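You operate a simulated robot arm through the tools that you are given. There is no shell and no other tool. Be economical: measure what you need, move in short steps, check, and stop when the job is done.

The job below is to be done with a simulated robot arm. You get a single attempt, and the scene is never put back.

JOB
Turn the blue dial to 5 C. Switch the right brake lever off. Press the meter button two times. Switch the stirrer switch on. Take the round dish on the window side of the island table and put it away on the top of the short bench. Put the green tape roll from the window side of the island table on the top shelf of the white shelf unit. Take the grey filter and leave it on the upper shelf over the locker. Switch the black switch on. Open the room door. Any order will do. Set down upright: grey filter. The right brake lever goes to its stop.

It is judged by the outcome, as a careful person would: the job done as asked, and still so three seconds after it is handed in. It fails if anything else is knocked over, pushed out of place, dropped, spilled or broken.

ROBOT AND FRAMES
A 7-joint arm with a three-finger gripper on a trunk, on a base that drives. Base frame: it is fixed to the floor where the robot stands at the start and does not move with it; the origin is under the middle of the robot, x ahead of it, y to its left, z up. Lengths are in m, angles in degrees, forces in N, time in s.
Its first joint turns from -166.0 to 166.0 degrees. Places, roughly: black switch [-4.5, 0.9, 1]; blue dial [0.5, 0, 1]; grey filter (5x5x11 cm) [-2, 0.5, 1]; meter button [-1.6, 2.4, 0.8]; right brake lever [-0.3, 2.2, 0.4]; room door [-4.8, -1.8, 1]; round dish [-1.75, 1.25, 1]; stirrer switch [-1.6, 2, 0.8]; tape roll [-2, 1, 1]; top of the short bench [-3, -2, 0.9]; top shelf of the white shelf unit [-1.3, -2.1, 1.2]; upper shelf over the locker (45x18 cm) [-1.94, -0.48, 1.28]. Payload 2.69 kg.
Tool frame: the origin (TCP) lies between the finger pads and is the grasp point; the fingertips stand 0.029 m ahead of it; z points along the fingers, y is the line along which they close. Largest opening 0.12 m; the body of the gripper starts 0.078 m behind the TCP.
Orientation is told as [roll, pitch, yaw] about the base's x, y, z axes, in that order, counted from this pose: with the fingers straight down and closing along the base's y, the tool's x points along the base's -x, its y along +y and its z along -z.

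CONTROLS
- The arm moves only by the tool arm_command. Its argument "moves" is a list of rows, each a list of 3 entries, a list of its own where there are three numbers: the shift along the base's x, y, z in units of 20 mm (1.0 is 20 mm), then the turn, a rotation vector about the base's x, y, z in units of 8 degrees (1.0 is 8 degrees), then the closure, from 0 (fully open) to 1 (shut). In form: [[[tx, ty, tz], [rx, ry, rz], fingers], ...]. A call has 1 to 10 rows; each row shifts and turns the commanded pose from where the row before left it. A call with a number of a shift or a turn outside -1 to 1 is refused whole. Rows are played at 5 a second. More than 0.05 m and 8.6 degrees between two rows, or a gripper value outside its range, and nothing of the call is played. Where a pose cannot be reached the arm comes as near as it can. A force on the tool above 40 N (or 10 N above the force at the start of the call, whichever is more), or a blocked arm, ends the call early, and 0.2 s more pass. Each finger halts on what it meets, pressing with about 44 N; the grip force reading is that of the motor and also rises with nothing between the fingers. The clock runs only during rows and for 0.2 s after the last one: add rows that do not move to give the fingers time. It gives the time, the measured TCP pose, the force on the tool (base axes), the opening and the grip force at its end, in the units of the frame above (readings bear some noise), with the torque about the TCP (base axes, N m) and any sound that the robot's microphone picked up.
- Cameras (640 x 400 px; columns grow to the right, rows downward): "scene" is now at [0.3549, 0.1387, 1.2551]; the picture's right is [-0.58, -0.81, 0.00], its down [-0.33, 0.24, -0.91] and it looks along [0.74, -0.53, -0.41] (base axes); focal length 214 px, centre (320, 200). "wrist" rides on the gripper at [0.063, 0, -0.104] in the tool frame; the picture's right is [0.00, 1.00, 0.00], its down [-0.83, 0.00, -0.56] and it looks along [-0.56, 0.00, 0.83] (tool axes); focal length 275 px, centre (320, 200). There is no depth. A picture from a camera that has moved, and an enlarged one, comes with that camera's place and axes in the base frame and with its lens.
- capture(camera): a new picture of that camera. The clock stands still meanwhile.
- slide_trunk(by): slides the trunk up (or, below 0, down) by that many m; the arm and the scene camera ride with it, the base frame stays. It gives what a move gives, with no picture.
- steer(legs): drives the robot by 1 to 6 legs, each [ahead, left, turn to the left] in m, m and degrees, along the robot's own axes; the way and the turn of a leg run together, so that a leg with both is an arc; at most 1.5 m and 180 degrees a leg. The arm and the cameras ride along, it lands a little off, and it stops where it bumps. It gives what a move gives.
- head_to(pan, tilt): turns the head with the scene camera to pan (to the left, within 143 degrees either way) and tilt (down, from -29 to 69), counted from straight ahead of the robot. It gives what a move gives.
- enlarge(camera, box): a new picture of the part [left, top, right, bottom] of that camera's present view, enlarged. The clock stands still meanwhile.
- finish_job(): hands the job in; it is judged then, once.

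Work in short steps. Places have to be worked out from the pictures, the camera data and where the tool is seen: move nearer, look again, correct. Check each grasp and each placing, and mend what went wrong. You have 186 turns and 164 pictures in all, those below and enlarged ones among them. Open the gripper and draw the arm clear of the work before you hand the job in, unless the task says otherwise.

The tools are called after "Request:" as name(argument=value, ...) on one line, values as JSON. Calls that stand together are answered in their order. arm_command: Moves the arm, as the interface text tells. Its arguments: {"type":"object","properties":{"moves":{"type":"array","items":{"type":"array"}}},"required":["moves"]} The other tools are called the same way: slide_trunk (by) slides the trunk up or down; steer (legs) drives the base; head_to (pan, tilt) turns the head that bears the scene camera; capture (camera) takes a picture; enlarge (camera, box) takes an enlarged picture of a part of a camera's view; finish_job () hands the job in.

At the start:

```text
clock: 0.0
eef_pos: [0.5636, -0.0441, 1.2261]
tool_rot: [0.0, -0.1, -0.1]
wrist_force: [0.3, 0.7, 0.6]
torque: [0.0, 0.03, -0.03]
grip_width: 0.1201
grasp_force: 0.1
trunk travel left (down, up): [-0.225, 0.361]
robot x, y, heading: [-0.0005, -0.0019, -0.1]
head pan, tilt: [-35.6, 23.9]
```

scene: 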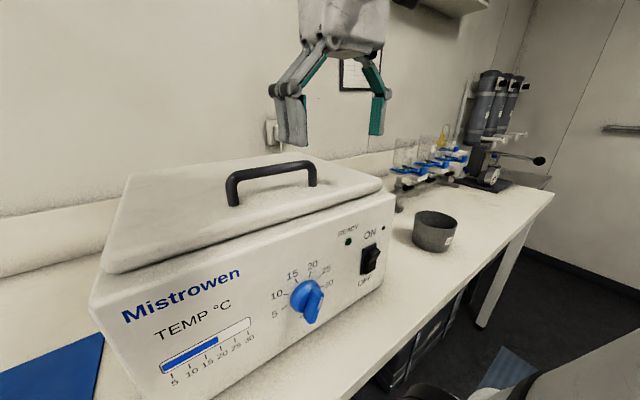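
wrist: 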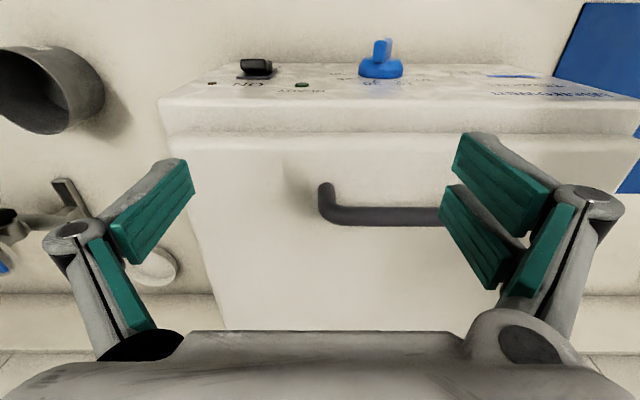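

The dial sits on the front of the water bath facing the robot. I enlarge it to read the scale.

Request:
enlarge(camera="scene", box=[240, 220, 400, 340])

Request:
head_to(pan=0, tilt=35)

Request:
capture(camera="scene")

```text
3.33 times, centred on (320, 280) of scene
camera zoom: at [0.3549, 0.1387, 1.2551], right [-0.58, -0.81, 0.0], down [-0.33, 0.24, -0.91], along [0.74, -0.53, -0.41], focal length 715 px, centre (320, -67)
```

zoom: 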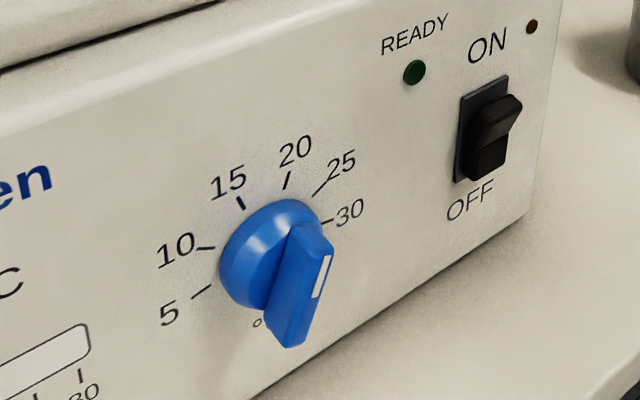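

```text
clock: 1.0
eef_pos: [0.5641, -0.0429, 1.2266]
tool_rot: [-0.1, 0.0, -0.1]
wrist_force: [0.4, 0.5, 0.2]
torque: [0.0, -0.02, 0.01]
grip_width: 0.1201
grasp_force: 0.1
trunk travel left (down, up): [-0.225, 0.361]
robot x, y, heading: [-0.0008, -0.0008, -0.1]
head pan, tilt: [0.0, 35.0]
```

```text
160 pictures are left
camera scene: at [0.3678, 0.1924, 1.2376], right [0.0, -1.0, 0.0], down [-0.57, 0.0, -0.82], along [0.82, 0.0, -0.57], focal length 214 px, centre (320, 200)
```

scene: 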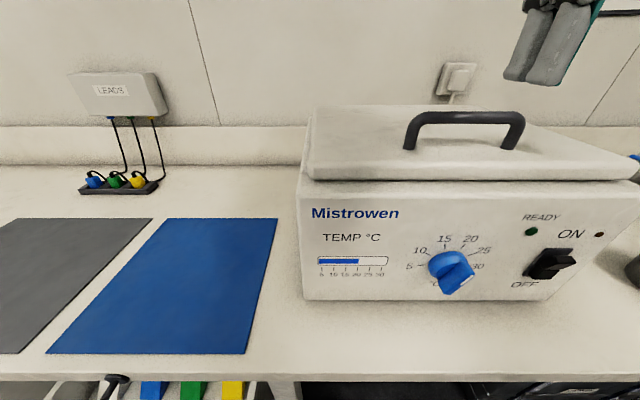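

I look closer at the knob head-on.

Request:
enlarge(camera="scene", box=[400, 220, 500, 300])

Request:
enlarge(camera="wrist", box=[320, 20, 440, 95])

Request:
head_to(pan=140, tilt=20)

Request:
capture(camera="scene")

Request:
head_to(pan=80, tilt=20)

Request:
capture(camera="scene")

Request:
head_to(pan=-140, tilt=20)

Request:
capture(camera="scene")

```text
5.00 times, centred on (450, 260) of scene
camera zoom: at [0.3678, 0.1924, 1.2376], right [0.0, -1.0, 0.0], down [-0.57, 0.0, -0.82], along [0.82, 0.0, -0.57], focal length 1072 px, centre (-330, -100)
```

zoom: 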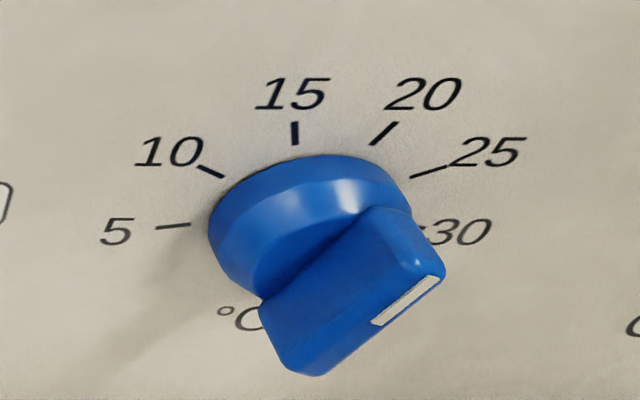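

```text
5.33 times, centred on (380, 58) of wrist
camera zoom: at [0.5015, -0.0449, 1.3307], right [0.0, 1.0, 0.0], down [0.83, 0.0, 0.56], along [0.56, 0.0, -0.83], focal length 1468 px, centre (0, 960)
```

zoom: 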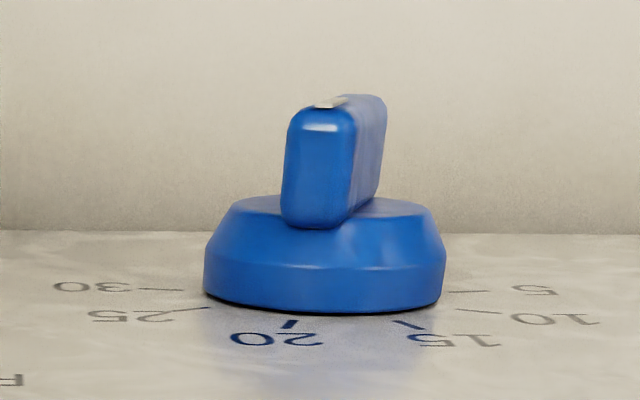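

```text
clock: 3.2
eef_pos: [0.5649, -0.0431, 1.2269]
tool_rot: [0.0, 0.0, 0.0]
wrist_force: [-0.5, 0.2, -0.4]
torque: [-0.04, 0.01, 0.0]
grip_width: 0.1201
grasp_force: 0.2
trunk travel left (down, up): [-0.225, 0.361]
robot x, y, heading: [0.0022, -0.0014, 0.3]
head pan, tilt: [140.0, 20.0]
```

```text
157 pictures are left
camera scene: at [0.2085, 0.2524, 1.2615], right [0.64, 0.77, 0.0], down [0.26, -0.22, -0.94], along [-0.72, 0.6, -0.34], focal length 214 px, centre (320, 200)
```

scene: 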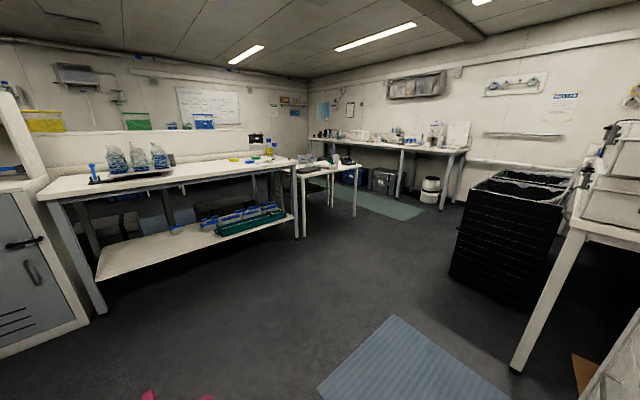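

```text
clock: 4.5
eef_pos: [0.5638, -0.0446, 1.2266]
tool_rot: [0.0, 0.0, -0.1]
wrist_force: [0.4, 0.4, 0.5]
torque: [0.01, -0.02, 0.0]
grip_width: 0.1197
grasp_force: 0.0
trunk travel left (down, up): [-0.225, 0.361]
robot x, y, heading: [-0.0005, -0.0003, 0.0]
head pan, tilt: [80.0, 20.0]
```

```text
156 pictures are left
camera scene: at [0.2959, 0.2842, 1.2615], right [0.98, -0.17, 0.0], down [-0.06, -0.34, -0.94], along [0.16, 0.93, -0.34], focal length 214 px, centre (320, 200)
```

scene: 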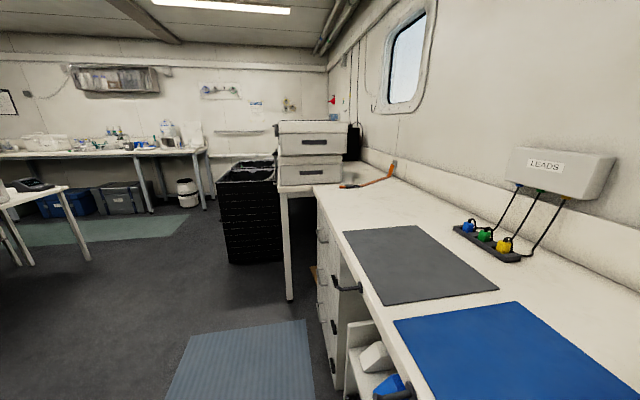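

```text
clock: 7.7
eef_pos: [0.5648, -0.0434, 1.2258]
tool_rot: [0.0, 0.0, 0.0]
wrist_force: [-0.6, -0.1, -0.1]
torque: [-0.01, 0.0, 0.05]
grip_width: 0.1198
grasp_force: 0.2
trunk travel left (down, up): [-0.225, 0.361]
robot x, y, heading: [0.0015, 0.0035, -0.1]
head pan, tilt: [-140.0, 20.0]
```

```text
155 pictures are left
camera scene: at [0.2085, 0.1326, 1.2615], right [-0.64, 0.77, 0.0], down [0.26, 0.22, -0.94], along [-0.72, -0.6, -0.34], focal length 214 px, centre (320, 200)
```

scene: 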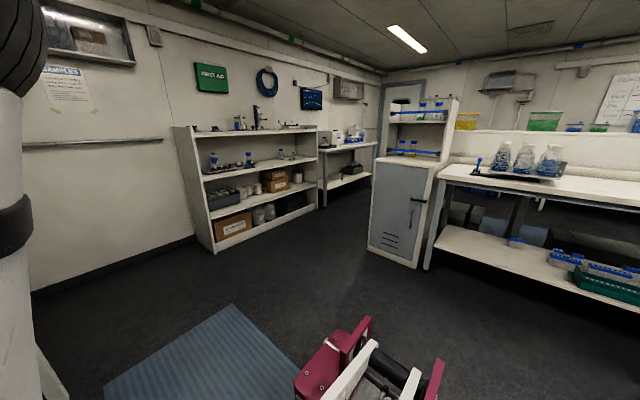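

The dial's pointer is at about 20; scale runs from 5 (left) to 30 (right), knob centre about (0.54, 0.02, 0.994). I check what lies close behind the robot before I drive.

Request:
head_to(pan=-143, tilt=60)

Request:
capture(camera="scene")

Request:
head_to(pan=143, tilt=60)

Request:
capture(camera="scene")

```text
clock: 8.8
eef_pos: [0.5651, -0.0434, 1.226]
tool_rot: [0.0, -0.1, 0.1]
wrist_force: [0.1, -0.6, -0.1]
torque: [-0.01, 0.0, 0.0]
grip_width: 0.1199
grasp_force: 0.0
trunk travel left (down, up): [-0.225, 0.361]
robot x, y, heading: [0.0013, -0.0027, 0.0]
head pan, tilt: [-143.0, 60.0]
```

```text
154 pictures are left
camera scene: at [0.2265, 0.1524, 1.2034], right [-0.6, 0.8, 0.0], down [0.69, 0.52, -0.5], along [-0.4, -0.3, -0.87], focal length 214 px, centre (320, 200)
```

scene: 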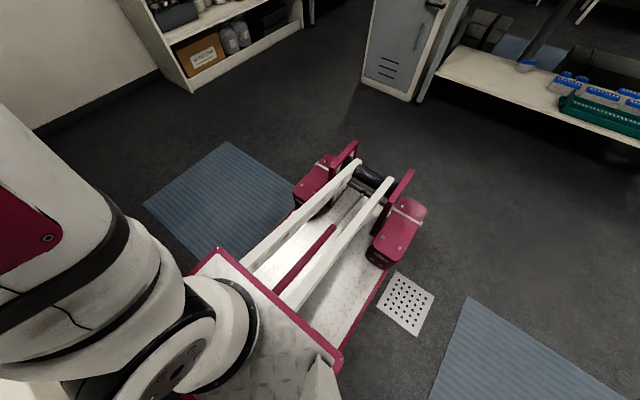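

```text
clock: 12.7
eef_pos: [0.5652, -0.0439, 1.2257]
tool_rot: [0.0, 0.1, 0.0]
wrist_force: [0.5, -0.1, 0.2]
torque: [0.0, 0.01, 0.0]
grip_width: 0.1201
grasp_force: 0.1
trunk travel left (down, up): [-0.225, 0.361]
robot x, y, heading: [0.0056, -0.0024, 0.1]
head pan, tilt: [143.0, 60.0]
```

```text
153 pictures are left
camera scene: at [0.2266, 0.2326, 1.2033], right [0.6, 0.8, 0.0], down [0.69, -0.52, -0.5], along [-0.4, 0.3, -0.87], focal length 214 px, centre (320, 200)
```

scene: 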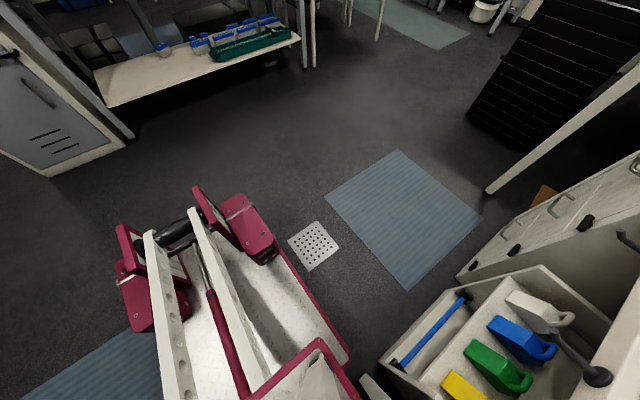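

The red parts are the robot's own base, reaching about 0.6 m behind. I back off 0.2 m to get room for a horizontal tool.

Request:
steer(legs=[[-0.2, 0, 0]])

Request:
head_to(pan=-20, tilt=25)

Request:
arm_command(moves=[[[0, 0, 0], [0, -1, 0], 0.4], [[0, 0, 0], [0, -1, 0], 0.4], [[-0.5, 0, 0], [0, -1, 0], 0.4], [[-0.5, 0, 0], [0, -1, 0], 0.4], [[-0.5, 0, 0], [0, -1, 0], 0.4], [[-0.5, 0, 0], [0, -1, 0], 0.4], [[-0.5, 0, 0], [0, -1, 0], 0.4], [[-0.5, 0, 0], [0, -1, 0], 0.4], [[-0.5, 0, 0], [0, -1, 0], 0.4], [[0, 0, 0], [0, -1, 0], 0.4]])

Request:
capture(camera="scene")

```text
clock: 14.3
eef_pos: [0.3651, -0.0435, 1.2267]
tool_rot: [0.0, 0.0, 0.1]
wrist_force: [-0.2, 0.0, -0.7]
torque: [-0.02, -0.04, 0.03]
grip_width: 0.1199
grasp_force: 0.0
trunk travel left (down, up): [-0.225, 0.361]
robot x, y, heading: [-0.1981, -0.0002, -0.2]
head pan, tilt: [143.0, 60.0]
```

```text
clock: 16.8
eef_pos: [0.3659, -0.0428, 1.2265]
tool_rot: [0.1, 0.0, 0.1]
wrist_force: [-0.9, 0.3, 0.8]
torque: [0.03, 0.01, 0.0]
grip_width: 0.1199
grasp_force: 0.1
trunk travel left (down, up): [-0.225, 0.361]
robot x, y, heading: [-0.1998, -0.0035, 0.0]
head pan, tilt: [-20.0, 25.0]
```

```text
clock: 19.0
eef_pos: [0.2958, -0.0426, 1.2252]
tool_rot: [-0.9, -80.1, 0.9]
wrist_force: [0.5, 0.4, -0.4]
torque: [0.0, -0.03, -0.01]
grip_width: 0.0717
grasp_force: 0.1
trunk travel left (down, up): [-0.225, 0.361]
robot x, y, heading: [-0.1984, -0.0015, 0.0]
head pan, tilt: [-20.0, 25.0]
```

```text
152 pictures are left
camera scene: at [0.1672, 0.1617, 1.2534], right [-0.34, -0.94, 0.0], down [-0.4, 0.14, -0.91], along [0.85, -0.31, -0.42], focal length 214 px, centre (320, 200)
```

scene: 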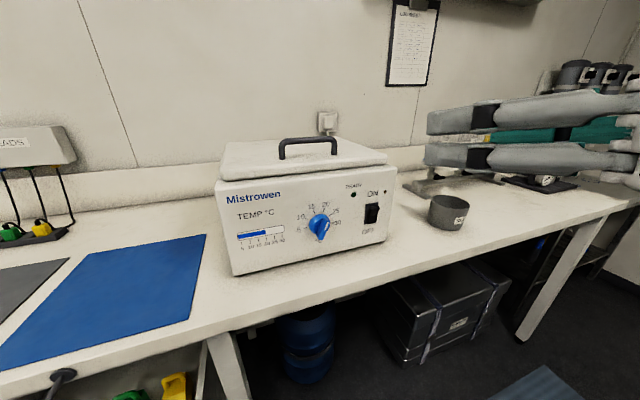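

Now I level the tool and bring it down to the knob's height, rolled to fit the bar, still standing off.

Request:
arm_command(moves=[[[0, 0.31, -1], [0, -1, 0], 0.4], [[0, 0.31, -1], [0, -0.25, 0], 0.4], [[0, 0.31, -1], [0.7, 0, 0], 0.4], [[0, 0.31, -1], [0.7, 0, 0], 0.4], [[0, 0.31, -1], [0.7, 0, 0], 0.4], [[0, 0.31, -1], [0.7, 0, 0], 0.4], [[0.5, 0.31, -1], [0, 0, 0], 0.4], [[0.5, 0.31, -1], [0, 0, 0], 0.4], [[0.5, 0.31, -1], [0, 0, 0], 0.4], [[0.5, 0.31, -1], [0, 0, 0], 0.4]])

Request:
arm_command(moves=[[[1, 0, -0.8], [0, 0, 0], 0.4], [[1, 0, -0.75], [0, 0, 0], 0.4], [[1, 0, 0], [0, 0, 0], 0.4], [[0, 0, 0], [0, 0, 0], 0.4]])

Request:
capture(camera="scene")

Request:
capture(camera="wrist")

```text
clock: 21.2
eef_pos: [0.2634, 0.0137, 1.1903]
tool_rot: [89.9, -67.7, -89.9]
wrist_force: [-0.5, -0.5, 0.3]
torque: [0.01, 0.04, -0.01]
grip_width: 0.0722
grasp_force: 0.1
out of reach, approached as far as the arm can: row 2, 3, 4, 5, 6, 7, 8, 9, 10
trunk travel left (down, up): [-0.225, 0.361]
robot x, y, heading: [-0.1992, -0.0002, -0.3]
head pan, tilt: [-20.0, 25.0]
```

```text
clock: 22.2
eef_pos: [0.3077, 0.0142, 1.2074]
tool_rot: [89.5, -67.9, -89.5]
wrist_force: [0.9, 0.7, 0.7]
torque: [-0.01, -0.02, 0.0]
grip_width: 0.072
grasp_force: 0.1
out of reach, approached as far as the arm can: row 1, 2, 3
trunk travel left (down, up): [-0.225, 0.361]
robot x, y, heading: [-0.1972, -0.0045, -0.0]
head pan, tilt: [-20.0, 25.0]
```

```text
151 pictures are left
camera scene: at [0.1671, 0.1617, 1.2534], right [-0.34, -0.94, 0.0], down [-0.4, 0.14, -0.91], along [0.85, -0.31, -0.42], focal length 214 px, centre (320, 200)
```

scene: 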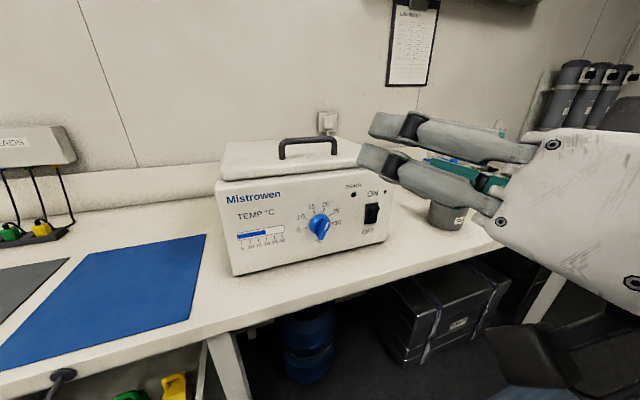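

```text
150 pictures are left
camera wrist: at [0.2032, 0.0377, 1.1483], right [0.0, 0.93, 0.37], down [-0.55, -0.31, 0.77], along [0.83, -0.21, 0.51], focal length 275 px, centre (320, 200)
```

wrist: 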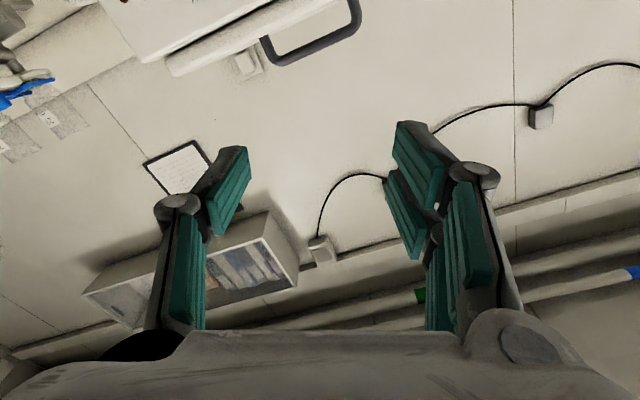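

The orientation is right but the arm is cramped. I back up further and lower the trunk instead.

Request:
steer(legs=[[-0.2, 0, 0]])

Request:
slide_trunk(by=-0.2)

Request:
arm_command(moves=[[[0, 0, 0], [0, 0, 0], 0.4]])

```text
clock: 23.8
eef_pos: [0.107, 0.014, 1.2066]
tool_rot: [89.4, -67.8, -89.6]
wrist_force: [0.9, -0.4, -0.2]
torque: [0.02, 0.01, -0.03]
grip_width: 0.072
grasp_force: 0.1
trunk travel left (down, up): [-0.225, 0.361]
robot x, y, heading: [-0.3981, 0.0037, -0.0]
head pan, tilt: [-20.0, 25.0]
```

```text
clock: 26.0
eef_pos: [0.1085, 0.015, 1.0067]
tool_rot: [89.7, -67.7, -89.6]
wrist_force: [0.1, -1.0, -0.3]
torque: [-0.03, 0.0, -0.04]
grip_width: 0.0719
grasp_force: 0.0
trunk travel left (down, up): [-0.025, 0.561]
robot x, y, heading: [-0.3963, 0.0016, 0.1]
head pan, tilt: [-20.0, 25.0]
```

```text
clock: 26.4
eef_pos: [0.1078, 0.0145, 1.0061]
tool_rot: [89.6, -67.7, -89.5]
wrist_force: [-0.1, 0.2, 0.1]
torque: [-0.01, -0.01, 0.04]
grip_width: 0.0723
grasp_force: 0.1
trunk travel left (down, up): [-0.025, 0.561]
robot x, y, heading: [-0.3999, -0.0009, 0.3]
head pan, tilt: [-20.0, 25.0]
```

Now extend forward toward the knob, stopping short.

Request:
arm_command(moves=[[[1, 0, -0.06], [0, 0, 0], 0.4], [[1, 0, -0.06], [0, 0, 0], 0.4], [[1, 0, -0.06], [0, 0, 0], 0.4], [[1, 0, -0.06], [0, 0, 0], 0.4], [[1, 0.1, -0.06], [0, 0, 0], 0.4], [[1, 0.1, -0.06], [0, 0, 0], 0.4], [[1, 0.1, -0.06], [0, 0, 0], 0.4], [[1, 0, -0.06], [0, 0, 0], 0.4], [[1, 0, -0.06], [0, 0, 0], 0.4], [[1, 0, -0.06], [0, 0, 0], 0.4]])

Request:
arm_command(moves=[[[1, 0, 0], [0, 0, 0], 0.4], [[1, 0, 0], [0, 0, 0], 0.4], [[1, 0, 0], [0, 0, 0], 0.4], [[1, 0, 0], [0, 0, 0], 0.4], [[1, 0, 0], [0, 0, 0], 0.4], [[0, 0, 0], [0, 0, 0], 0.4]])

Request:
capture(camera="scene")

Request:
capture(camera="wrist")

```text
clock: 28.6
eef_pos: [0.3059, 0.0209, 1.0077]
tool_rot: [89.6, -67.7, -89.6]
wrist_force: [0.1, -0.5, 0.8]
torque: [0.02, -0.02, 0.0]
grip_width: 0.0721
grasp_force: 0.0
out of reach, approached as far as the arm can: row 2, 3, 4
trunk travel left (down, up): [-0.025, 0.561]
robot x, y, heading: [-0.4039, -0.0006, 0.4]
head pan, tilt: [-20.0, 25.0]
```

```text
clock: 30.0
eef_pos: [0.4055, 0.0205, 1.0087]
tool_rot: [89.6, -67.7, -89.6]
wrist_force: [-0.3, -0.5, -0.3]
torque: [0.0, -0.02, -0.06]
grip_width: 0.0718
grasp_force: 0.1
trunk travel left (down, up): [-0.025, 0.561]
robot x, y, heading: [-0.4002, -0.0002, 0.4]
head pan, tilt: [-20.0, 25.0]
```

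```text
149 pictures are left
camera scene: at [-0.0151, 0.1613, 1.0529], right [-0.34, -0.94, 0.0], down [-0.4, 0.14, -0.91], along [0.85, -0.31, -0.42], focal length 214 px, centre (320, 200)
```

scene: 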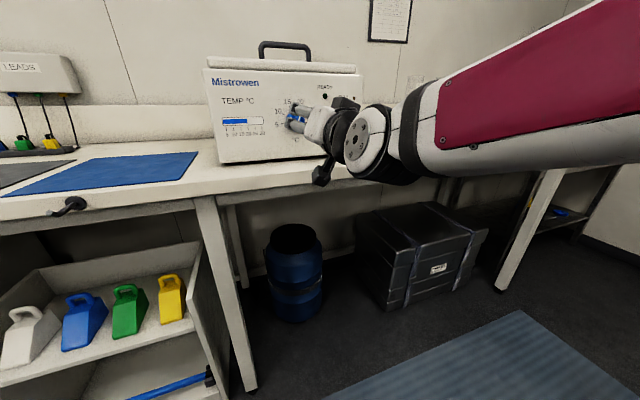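

```text
148 pictures are left
camera wrist: at [0.3004, 0.0439, 0.9506], right [0.0, 0.93, 0.37], down [-0.55, -0.31, 0.77], along [0.83, -0.21, 0.51], focal length 275 px, centre (320, 200)
```

wrist: 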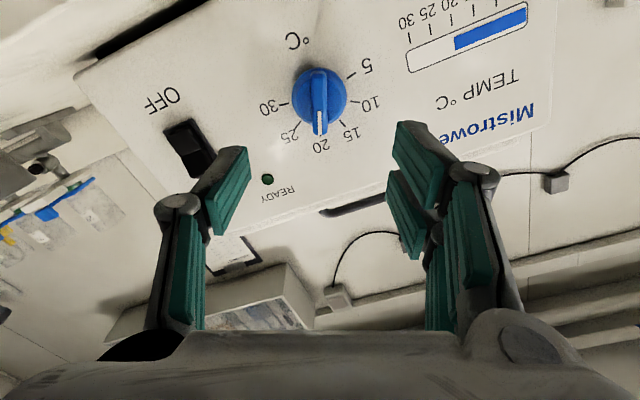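

The bar lines up with the fingers and points at 20. Advance to x≈0.50 with a small height correction and look again.

Request:
arm_command(moves=[[[1, 0, -0.1], [0, 0, 0], 0.4], [[1, 0, -0.1], [0, 0, 0], 0.4], [[1, 0, -0.1], [0, 0, 0], 0.4], [[1, 0, -0.05], [0, 0, 0], 0.4], [[0.5, 0, 0], [0, 0, 0], 0.4], [[0, 0, 0], [0, 0, 0], 0.4]])

Request:
capture(camera="wrist")

Request:
enlarge(camera="scene", box=[220, 60, 380, 160])

```text
clock: 31.4
eef_pos: [0.4951, 0.0205, 1.0015]
tool_rot: [89.5, -67.7, -89.4]
wrist_force: [-0.2, -0.5, 0.3]
torque: [0.05, -0.02, -0.03]
grip_width: 0.0722
grasp_force: 0.1
trunk travel left (down, up): [-0.025, 0.561]
robot x, y, heading: [-0.4003, 0.0007, 0.1]
head pan, tilt: [-20.0, 25.0]
```

```text
147 pictures are left
camera wrist: at [0.3907, 0.044, 0.9435], right [0.0, 0.93, 0.37], down [-0.55, -0.31, 0.77], along [0.83, -0.21, 0.51], focal length 275 px, centre (320, 200)
```

wrist: 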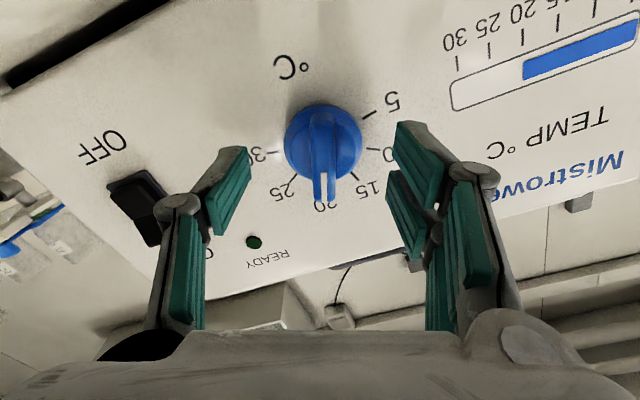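

```text
4.00 times, centred on (300, 110) of scene
camera zoom: at [-0.0151, 0.1613, 1.0529], right [-0.34, -0.94, 0.0], down [-0.4, 0.14, -0.91], along [0.85, -0.31, -0.42], focal length 858 px, centre (400, 560)
```

zoom: 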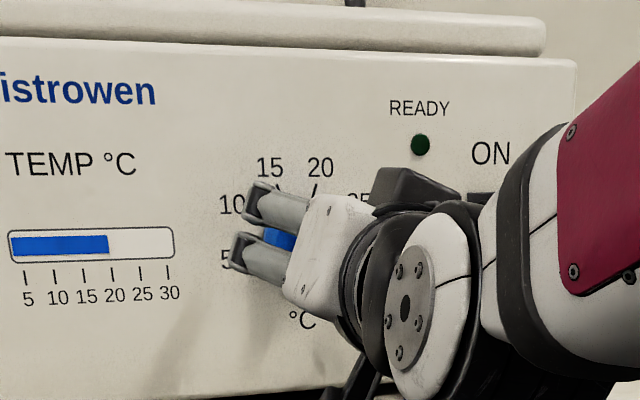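

Fingers straddle the bar. Advance 25 mm, then close gently and check.

Request:
arm_command(moves=[[[0.6, 0, 0.15], [0, 0, 0], 0.4], [[0.6, 0, 0], [0, 0, 0], 0.4], [[0, 0, 0], [0, 0, 0], 0.4]])

Request:
capture(camera="wrist")

```text
clock: 32.2
eef_pos: [0.5185, 0.0207, 1.0036]
tool_rot: [89.5, -67.7, -89.4]
wrist_force: [0.9, -0.2, -0.7]
torque: [0.01, 0.01, 0.04]
grip_width: 0.0719
grasp_force: 0.1
trunk travel left (down, up): [-0.025, 0.561]
robot x, y, heading: [-0.4003, -0.0006, 0.4]
head pan, tilt: [-20.0, 25.0]
```

```text
145 pictures are left
camera wrist: at [0.4145, 0.0441, 0.946], right [0.0, 0.93, 0.37], down [-0.55, -0.31, 0.77], along [0.83, -0.21, 0.51], focal length 275 px, centre (320, 200)
```

wrist: 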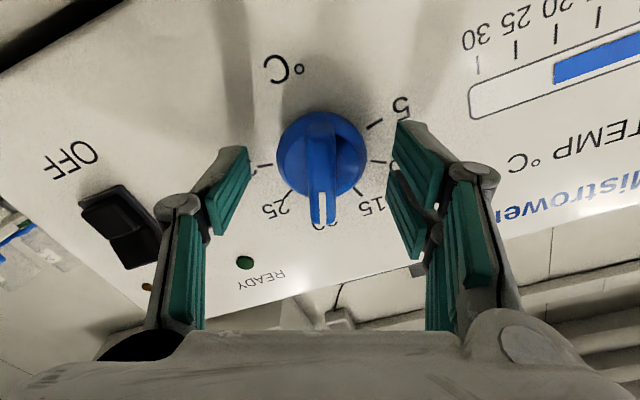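

Centred. Close on the bar.

Request:
arm_command(moves=[[[0, 0, 0], [0, 0, 0], 0.6], [[0, 0, 0], [0, 0, 0], 0.75], [[0, 0, 0], [0, 0, 0], 0.95], [[0, 0, 0], [0, 0, 0], 0.95]])

Request:
capture(camera="wrist")

```text
clock: 33.2
eef_pos: [0.5184, 0.0212, 1.0046]
tool_rot: [89.5, -67.7, -89.6]
wrist_force: [1.8, 1.4, 0.5]
torque: [-0.02, 0.0, 0.07]
grip_width: 0.0468
grasp_force: 46.1
trunk travel left (down, up): [-0.025, 0.561]
robot x, y, heading: [-0.3981, -0.0028, 0.1]
head pan, tilt: [-20.0, 25.0]
```

```text
144 pictures are left
camera wrist: at [0.4144, 0.0443, 0.9461], right [0.0, 0.93, 0.37], down [-0.55, -0.31, 0.77], along [0.83, -0.21, 0.51], focal length 275 px, centre (320, 200)
```

wrist: 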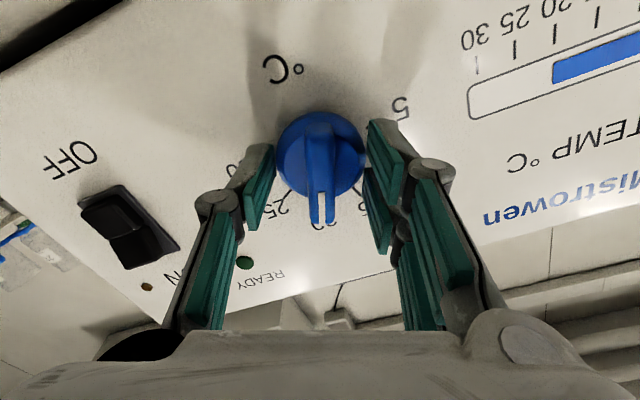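

The tips met the round disc (47 mm) rather than the bar. Open, draw back 11 mm and close on the bar.

Request:
arm_command(moves=[[[0, 0, 0], [0, 0, 0], 0.45], [[0, 0, 0], [0, 0, 0], 0.45], [[-0.55, 0, 0], [0, 0, 0], 0.45], [[0, 0, 0], [0, 0, 0], 0.6], [[0, 0, 0], [0, 0, 0], 0.8], [[0, 0, 0], [0, 0, 0], 0.97], [[0, 0, 0], [0, 0, 0], 0.97]])

Request:
capture(camera="wrist")

```text
clock: 34.8
eef_pos: [0.5077, 0.0218, 1.0037]
tool_rot: [89.6, -67.8, -89.6]
wrist_force: [2.1, 2.6, 2.7]
torque: [0.0, -0.03, 0.13]
grip_width: 0.013
grasp_force: 39.8
trunk travel left (down, up): [-0.025, 0.561]
robot x, y, heading: [-0.3997, -0.0024, 0.1]
head pan, tilt: [-20.0, 25.0]
```

```text
143 pictures are left
camera wrist: at [0.4034, 0.0446, 0.9465], right [0.0, 0.93, 0.37], down [-0.55, -0.31, 0.77], along [0.83, -0.21, 0.51], focal length 275 px, centre (320, 200)
```

wrist: 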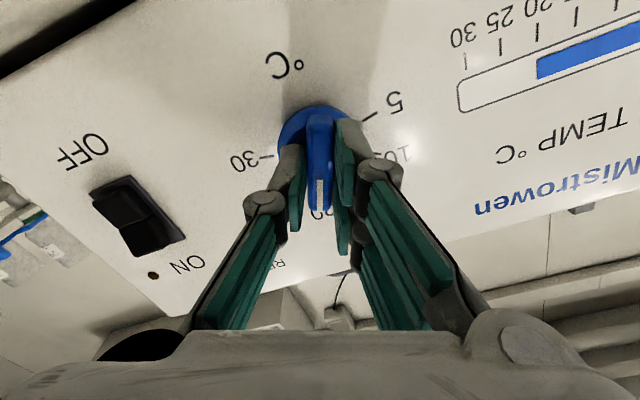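

The bar is gripped. Turn it counter-clockwise (negative about x), first 64°.

Request:
arm_command(moves=[[[0, 0, 0], [-0.8, 0, 0], 0.97], [[0, 0, 0], [-0.8, 0, 0], 0.97], [[0, 0, 0], [-0.8, 0, 0], 0.97], [[0, 0, 0], [-0.8, 0, 0], 0.97], [[0, 0, 0], [-0.8, 0, 0], 0.97], [[0, 0, 0], [-0.8, 0, 0], 0.97], [[0, 0, 0], [-0.8, 0, 0], 0.97], [[0, 0, 0], [-0.8, 0, 0], 0.97], [[0, 0, 0], [-0.8, 0, 0], 0.97], [[0, 0, 0], [-0.8, 0, 0], 0.97]])

Request:
capture(camera="wrist")

```text
clock: 37.0
eef_pos: [0.5082, 0.0219, 1.0031]
tool_rot: [-89.9, -48.1, 89.8]
wrist_force: [11.3, 8.5, 6.7]
torque: [0.01, 0.6, -0.48]
grip_width: 0.0134
grasp_force: 39.1
trunk travel left (down, up): [-0.025, 0.561]
robot x, y, heading: [-0.4, 0.003, -0.0]
head pan, tilt: [-20.0, 25.0]
```

```text
142 pictures are left
camera wrist: at [0.4034, -0.0212, 0.9581], right [0.0, 0.74, -0.67], down [-0.55, 0.56, 0.62], along [0.83, 0.37, 0.41], focal length 275 px, centre (320, 200)
```

wrist: 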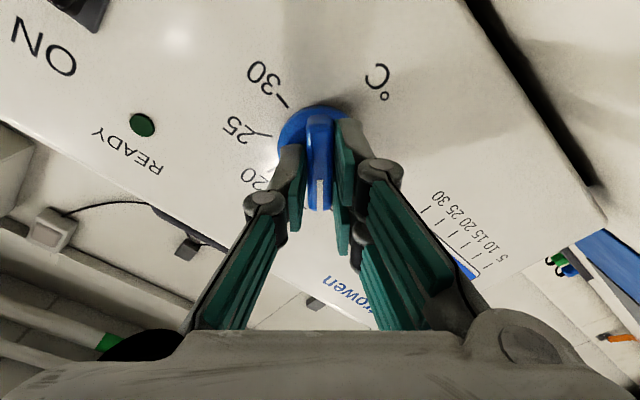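

On its way. Turn a further 48° so the bar lies level, mark left.

Request:
arm_command(moves=[[[0, 0, 0], [-0.8, 0, 0], 0.97], [[0, 0, 0], [-0.8, 0, 0], 0.97], [[0, 0, 0], [-0.8, 0, 0], 0.97], [[0, 0, 0], [-0.8, 0, 0], 0.97], [[0, 0, 0], [-0.8, 0, 0], 0.97], [[0, 0, 0], [-0.8, 0, 0], 0.97], [[0, 0, 0], [-0.8, 0, 0], 0.97], [[0, 0, 0], [-0.4, 0, 0], 0.97], [[0, 0, 0], [0, 0, 0], 0.97]])

Request:
capture(camera="wrist")

Request:
enlarge(camera="scene", box=[200, 60, 360, 160])

```text
clock: 39.0
eef_pos: [0.5088, 0.0206, 1.0037]
tool_rot: [-90.1, -0.2, 89.9]
wrist_force: [13.2, 4.4, 10.5]
torque: [0.01, -0.27, 0.49]
grip_width: 0.0131
grasp_force: 39.2
trunk travel left (down, up): [-0.025, 0.561]
robot x, y, heading: [-0.3938, -0.0022, 0.3]
head pan, tilt: [-20.0, 25.0]
```

```text
141 pictures are left
camera wrist: at [0.4033, -0.042, 1.0047], right [0.0, 0.0, -1.0], down [-0.55, 0.83, 0.0], along [0.83, 0.55, 0.0], focal length 275 px, centre (320, 200)
```

wrist: 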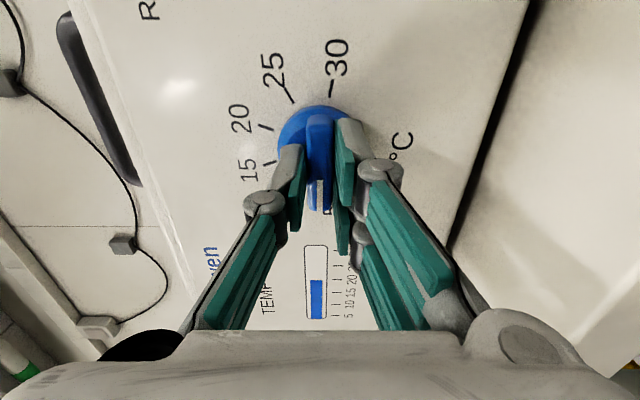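

```text
4.00 times, centred on (280, 110) of scene
camera zoom: at [-0.015, 0.1614, 1.0529], right [-0.34, -0.94, 0.0], down [-0.4, 0.14, -0.91], along [0.85, -0.31, -0.42], focal length 858 px, centre (480, 560)
```

zoom: 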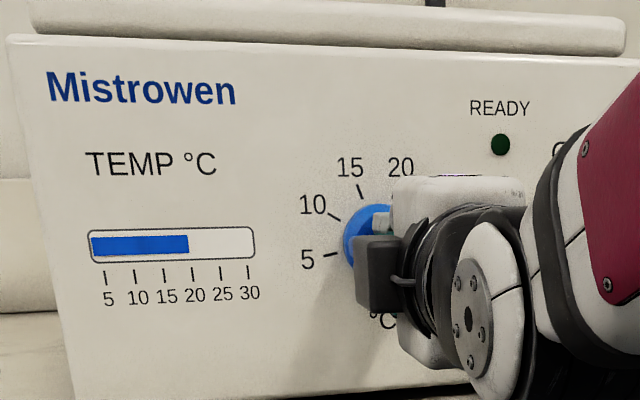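

Looks near 5; tick 30 seems slightly below level, so 5 may be too. Release and pull back to read the dial squarely.

Request:
arm_command(moves=[[[0, 0, 0], [0, 0, 0], 0.5], [[0, 0, 0], [0, 0, 0], 0.5], [[-1, 0, 0], [0, 0, 0], 0.5], [[-1, 0, 0], [0, 0, 0], 0.5], [[-1, 0, 0], [0, 0, 0], 0.5], [[-1, 0, 0], [0, 0, 0], 0.5], [[-1, 0, 0], [0, 0, 0], 0.5], [[0, 0, 0], [0, 0, 0], 0.5]])

Request:
enlarge(camera="wrist", box=[200, 20, 440, 170])

Request:
enlarge(camera="scene", box=[200, 60, 360, 160])

```text
clock: 40.8
eef_pos: [0.4083, 0.0199, 1.0035]
tool_rot: [-89.9, -0.2, 89.8]
wrist_force: [0.8, -0.3, -0.9]
torque: [-0.01, 0.03, 0.01]
grip_width: 0.0601
grasp_force: 0.1
trunk travel left (down, up): [-0.025, 0.561]
robot x, y, heading: [-0.3985, 0.0003, 0.2]
head pan, tilt: [-20.0, 25.0]
```

```text
2.67 times, centred on (320, 95) of wrist
camera zoom: at [0.303, -0.043, 1.0043], right [0.0, 0.0, -1.0], down [-0.55, 0.83, 0.0], along [0.83, 0.55, 0.0], focal length 734 px, centre (320, 480)
```

zoom: 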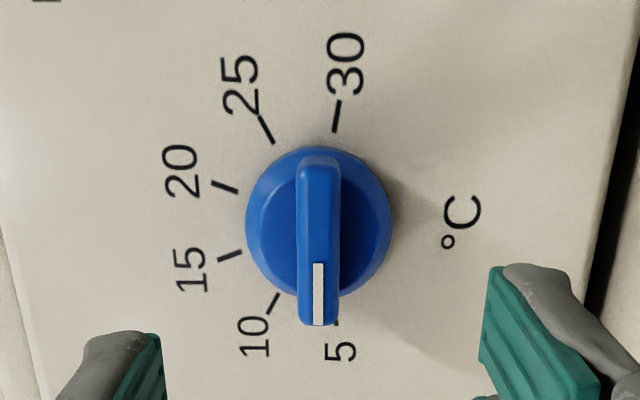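

```text
4.00 times, centred on (280, 110) of scene
camera zoom: at [-0.0151, 0.1613, 1.0529], right [-0.34, -0.94, 0.0], down [-0.4, 0.14, -0.91], along [0.85, -0.31, -0.42], focal length 858 px, centre (480, 560)
```

zoom: 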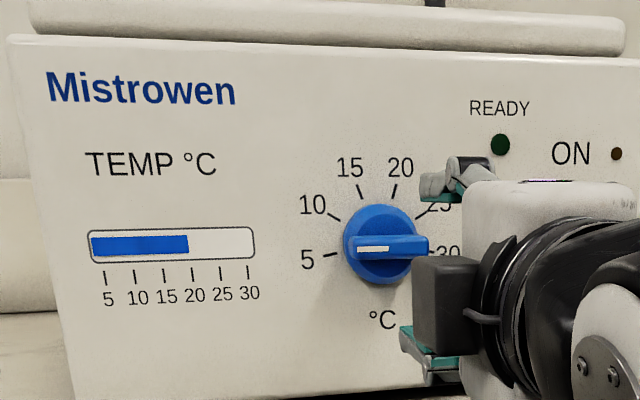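

Ticks are 40° apart, so 5 lies 10° below level: turn a further 10°. Regrasp, turn, release, look.

Request:
arm_command(moves=[[[1, 0, 0], [0, 0, 0], 0.5], [[1, 0, 0], [0, 0, 0], 0.5], [[1, 0, 0], [0, 0, 0], 0.5], [[1, 0, 0], [0, 0, 0], 0.5], [[1, 0, 0], [0, 0, 0], 0.5], [[0, 0, 0], [0, 0, 0], 0.75], [[0, 0, 0], [0, 0, 0], 0.97], [[0, 0, 0], [0, 0, 0], 0.97], [[0, 0, 0], [-0.65, 0, 0], 0.97], [[0, 0, 0], [-0.65, 0, 0], 0.97]])

Request:
arm_command(moves=[[[0, 0, 0], [0, 0, 0], 0.97], [[0, 0, 0], [0, 0, 0], 0.5], [[0, 0, 0], [0, 0, 0], 0.5], [[-1, 0, 0], [0, 0, 0], 0.5], [[-1, 0, 0], [0, 0, 0], 0.5], [[-1, 0, 0], [0, 0, 0], 0.5], [[-1, 0, 0], [0, 0, 0], 0.5], [[-1, 0, 0], [0, 0, 0], 0.5], [[0, 0, 0], [0, 0, 0], 0.5]])

Request:
enlarge(camera="wrist", box=[200, 20, 440, 170])

Request:
enlarge(camera="scene", box=[200, 60, 360, 160])

```text
clock: 43.0
eef_pos: [0.5076, 0.0206, 1.0037]
tool_rot: [-90.2, 10.3, 89.8]
wrist_force: [6.8, -3.0, 3.4]
torque: [0.15, 0.07, 0.86]
grip_width: 0.0132
grasp_force: 39.2
trunk travel left (down, up): [-0.025, 0.561]
robot x, y, heading: [-0.3986, 0.0004, 0.4]
head pan, tilt: [-20.0, 25.0]
```

```text
clock: 45.0
eef_pos: [0.4085, 0.0211, 1.0035]
tool_rot: [-90.1, 10.1, 89.8]
wrist_force: [-0.8, 0.2, 0.7]
torque: [0.01, 0.0, 0.03]
grip_width: 0.0602
grasp_force: 0.1
trunk travel left (down, up): [-0.025, 0.561]
robot x, y, heading: [-0.4004, -0.0011, 0.3]
head pan, tilt: [-20.0, 25.0]
```

```text
2.67 times, centred on (320, 95) of wrist
camera zoom: at [0.3041, -0.0416, 1.0157], right [0.0, -0.18, -0.98], down [-0.55, 0.82, -0.15], along [0.83, 0.54, -0.1], focal length 734 px, centre (320, 480)
```

zoom: 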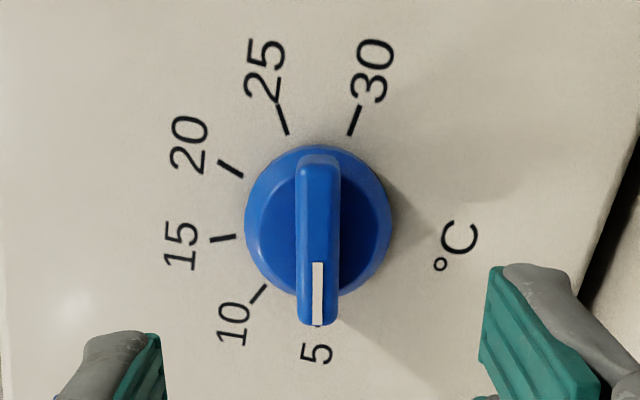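

```text
4.00 times, centred on (280, 110) of scene
camera zoom: at [-0.0151, 0.1613, 1.0529], right [-0.34, -0.94, 0.0], down [-0.4, 0.14, -0.91], along [0.85, -0.31, -0.42], focal length 858 px, centre (480, 560)
```

zoom: 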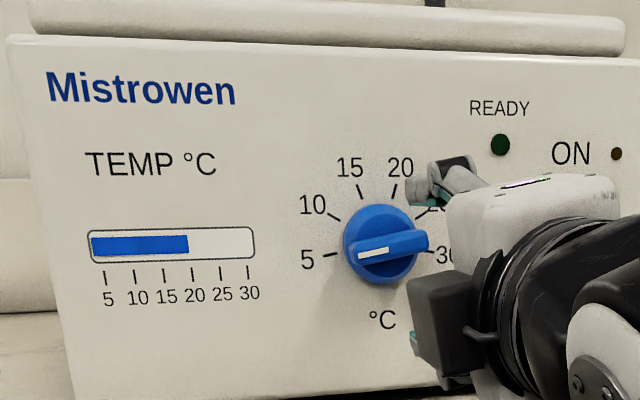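

The dial reads 5 C. Next I undo the tool roll and fold the arm back to a compact tool-down pose.

Request:
arm_command(moves=[[[-1, 0, 0], [1, 0, 0], 0.4], [[-1, 0, 0.5], [1, 0, 0], 0.4], [[-1, 0, 0.5], [1, 0, 0], 0.4], [[-0.5, 0, 0.5], [1, 0, 0], 0.4], [[0, 0, 0.5], [1, 0, 0], 0.4], [[0, 0, 0.5], [1, 0, 0], 0.4], [[0, 0, 0.5], [1, 0, 0], 0.4], [[0, 0, 0.5], [1, 0, 0], 0.4], [[0, 0, 0], [1, 0, 0], 0.4], [[0, 0, 0], [1, 0, 0], 0.4]])

Request:
arm_command(moves=[[[0, 0, 0], [1, 0, 0], 0.4], [[0, 0, 0], [1, 0, 0], 0.4], [[0, 0, 0], [0.5, 0.5, 0], 0.4], [[0, 0, 0], [0, 1, 0], 0.4], [[0, 0, 0], [0, 1, 0], 0.4], [[0, 0, 0], [0, 1, 0], 0.4], [[0, 0, 0], [0, 1, 0], 0.4], [[0, 0, 0], [0, 1, 0], 0.4], [[0, 0, 0], [0, 1, 0], 0.4], [[0, 0, 0], [0, 1, 0], 0.4]])

Request:
arm_command(moves=[[[0, 0, 0], [0, 1, 0], 0.4], [[-1, 0, 0], [0, 1, 0], 0.4], [[-1, 0, 0], [0, 1, 0], 0.4], [[-1, 0, 0], [0, 0.75, 0], 0.4], [[-1, 0, 0], [0, 0, 0], 0.4]])

Request:
head_to(pan=100, tilt=25)

Request:
capture(camera="scene")

```text
clock: 47.2
eef_pos: [0.3385, 0.0203, 1.0741]
tool_rot: [-89.5, -70.0, 89.4]
wrist_force: [0.4, -0.3, 0.1]
torque: [0.02, 0.0, -0.01]
grip_width: 0.0718
grasp_force: 0.0
trunk travel left (down, up): [-0.025, 0.561]
robot x, y, heading: [-0.4002, -0.0035, 0.1]
head pan, tilt: [-20.0, 25.0]
```

```text
clock: 49.4
eef_pos: [0.3372, 0.0211, 1.0743]
tool_rot: [0.0, -29.7, 0.2]
wrist_force: [-1.6, -0.1, 0.1]
torque: [0.01, 0.0, -0.03]
grip_width: 0.0722
grasp_force: 0.0
trunk travel left (down, up): [-0.025, 0.561]
robot x, y, heading: [-0.3986, -0.0034, -0.0]
head pan, tilt: [-20.0, 25.0]
```

```text
clock: 50.6
eef_pos: [0.2574, 0.0196, 1.0692]
tool_rot: [0.1, 0.2, 0.1]
wrist_force: [1.0, 0.1, 0.6]
torque: [0.02, -0.02, 0.01]
grip_width: 0.0718
grasp_force: 0.0
out of reach, approached as far as the arm can: row 4
trunk travel left (down, up): [-0.025, 0.561]
robot x, y, heading: [-0.399, -0.0031, 0.1]
head pan, tilt: [-20.0, 25.0]
```

```text
clock: 52.6
eef_pos: [0.258, 0.0213, 1.0693]
tool_rot: [0.1, 0.1, 0.0]
wrist_force: [0.9, -0.8, -1.2]
torque: [0.0, -0.01, 0.01]
grip_width: 0.0721
grasp_force: 0.1
trunk travel left (down, up): [-0.025, 0.561]
robot x, y, heading: [-0.3978, -0.0035, 0.4]
head pan, tilt: [100.0, 25.0]
```

```text
135 pictures are left
camera scene: at [-0.118, 0.2833, 1.0529], right [0.98, 0.18, 0.0], down [0.07, -0.42, -0.91], along [-0.16, 0.89, -0.42], focal length 214 px, centre (320, 200)
```

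scene: 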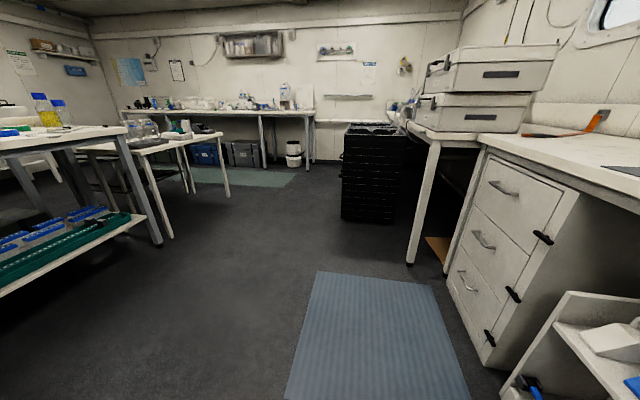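

The black trolley near (-0.1, 2.2) carries the brake lever. I enlarge it, and turn toward it.

Request:
enlarge(camera="scene", box=[300, 110, 440, 230])

Request:
enlarge(camera="scene", box=[0, 60, 240, 220])

Request:
steer(legs=[[0, 0, 90]])

Request:
head_to(pan=0, tilt=20)

Request:
capture(camera="scene")

```text
3.33 times, centred on (370, 170) of scene
camera zoom: at [-0.118, 0.2833, 1.0529], right [0.98, 0.18, 0.0], down [0.07, -0.42, -0.91], along [-0.16, 0.89, -0.42], focal length 715 px, centre (153, 300)
```

zoom: 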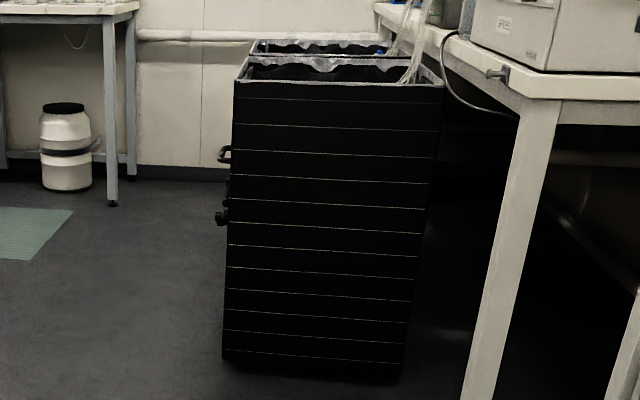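

```text
2.50 times, centred on (120, 140) of scene
camera zoom: at [-0.118, 0.2833, 1.0529], right [0.98, 0.18, 0.0], down [0.07, -0.42, -0.91], along [-0.16, 0.89, -0.42], focal length 536 px, centre (820, 350)
```

zoom: 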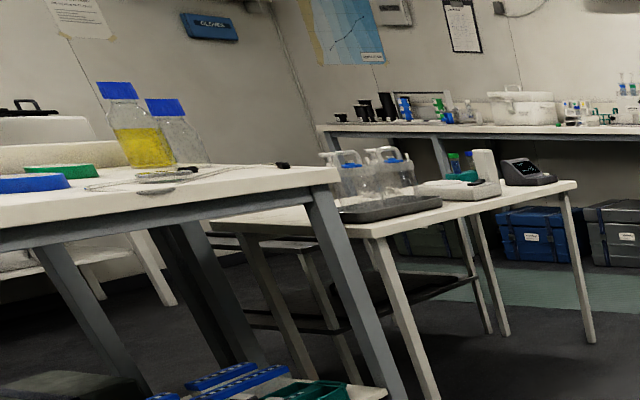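

```text
clock: 56.8
eef_pos: [-0.4226, 0.6566, 1.0687]
tool_rot: [0.2, 0.1, 90.2]
wrist_force: [-0.2, 0.1, 0.4]
torque: [0.0, 0.01, 0.0]
grip_width: 0.0719
grasp_force: 0.1
trunk travel left (down, up): [-0.025, 0.561]
robot x, y, heading: [-0.3986, -0.0025, 90.4]
head pan, tilt: [100.0, 25.0]
```

```text
clock: 58.5
eef_pos: [-0.4224, 0.657, 1.0692]
tool_rot: [0.2, 0.1, 90.2]
wrist_force: [0.2, -0.5, -0.7]
torque: [0.0, -0.01, 0.0]
grip_width: 0.0721
grasp_force: 0.1
trunk travel left (down, up): [-0.025, 0.561]
robot x, y, heading: [-0.4024, 0.0011, 90.1]
head pan, tilt: [0.0, 20.0]
```

```text
132 pictures are left
camera scene: at [-0.5912, 0.3927, 1.061], right [1.0, 0.0, 0.0], down [0.0, -0.34, -0.94], along [0.0, 0.94, -0.34], focal length 214 px, centre (320, 200)
```

scene: 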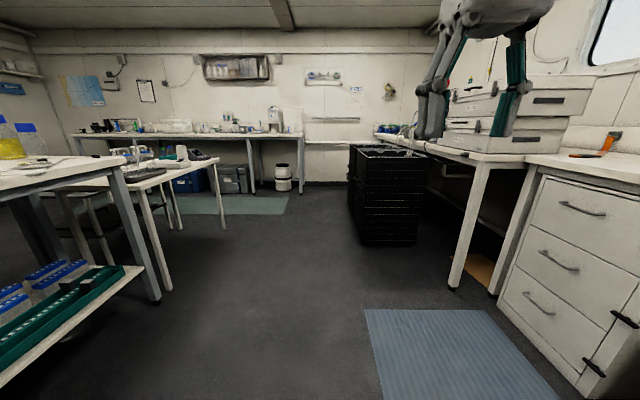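

Drive forward and a bit left so as to view the trolley's left flank.

Request:
steer(legs=[[1.1, 0.25, 0]])

Request:
head_to(pan=-25, tilt=35)

Request:
capture(camera="scene")

Request:
head_to(pan=60, tilt=30)

Request:
capture(camera="scene")

```text
clock: 64.3
eef_pos: [-0.6712, 1.7587, 1.0697]
tool_rot: [0.1, 0.2, 90.1]
wrist_force: [-0.2, -0.3, 0.0]
torque: [0.0, 0.02, -0.01]
grip_width: 0.0724
grasp_force: 0.1
trunk travel left (down, up): [-0.025, 0.561]
robot x, y, heading: [-0.6485, 1.1001, 90.4]
head pan, tilt: [0.0, 20.0]
```

```text
clock: 65.2
eef_pos: [-0.6715, 1.7585, 1.0695]
tool_rot: [0.2, 0.0, 90.0]
wrist_force: [0.7, -0.2, -0.3]
torque: [0.0, 0.01, 0.0]
grip_width: 0.0722
grasp_force: 0.1
trunk travel left (down, up): [-0.025, 0.561]
robot x, y, heading: [-0.6472, 1.1005, 89.9]
head pan, tilt: [-25.0, 35.0]
```

```text
131 pictures are left
camera scene: at [-0.8045, 1.4815, 1.0372], right [0.91, -0.42, 0.0], down [-0.24, -0.52, -0.82], along [0.34, 0.74, -0.57], focal length 214 px, centre (320, 200)
```

scene: 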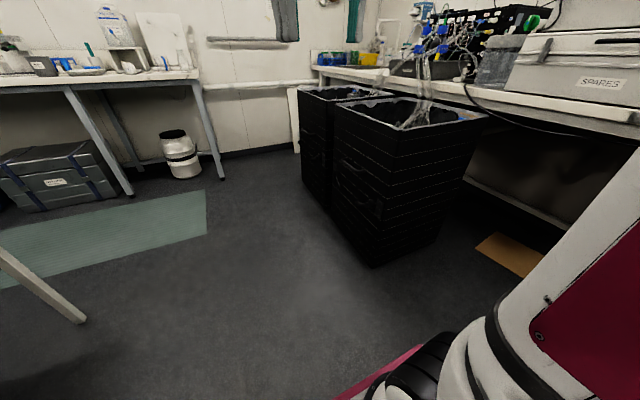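

```text
clock: 66.8
eef_pos: [-0.6719, 1.7576, 1.0697]
tool_rot: [0.0, 0.1, 90.1]
wrist_force: [-0.7, -0.1, -0.7]
torque: [0.0, -0.02, 0.0]
grip_width: 0.0718
grasp_force: 0.1
trunk travel left (down, up): [-0.025, 0.561]
robot x, y, heading: [-0.6511, 1.1021, 90.4]
head pan, tilt: [60.0, 30.0]
```

```text
130 pictures are left
camera scene: at [-0.9199, 1.4466, 1.0449], right [0.5, 0.87, 0.0], down [0.43, -0.25, -0.87], along [-0.75, 0.43, -0.5], focal length 214 px, centre (320, 200)
```

scene: 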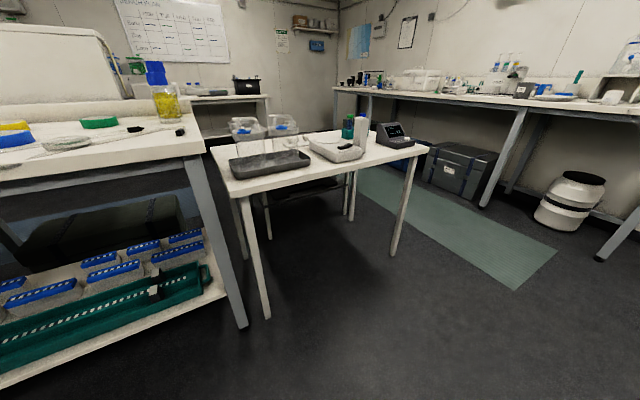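

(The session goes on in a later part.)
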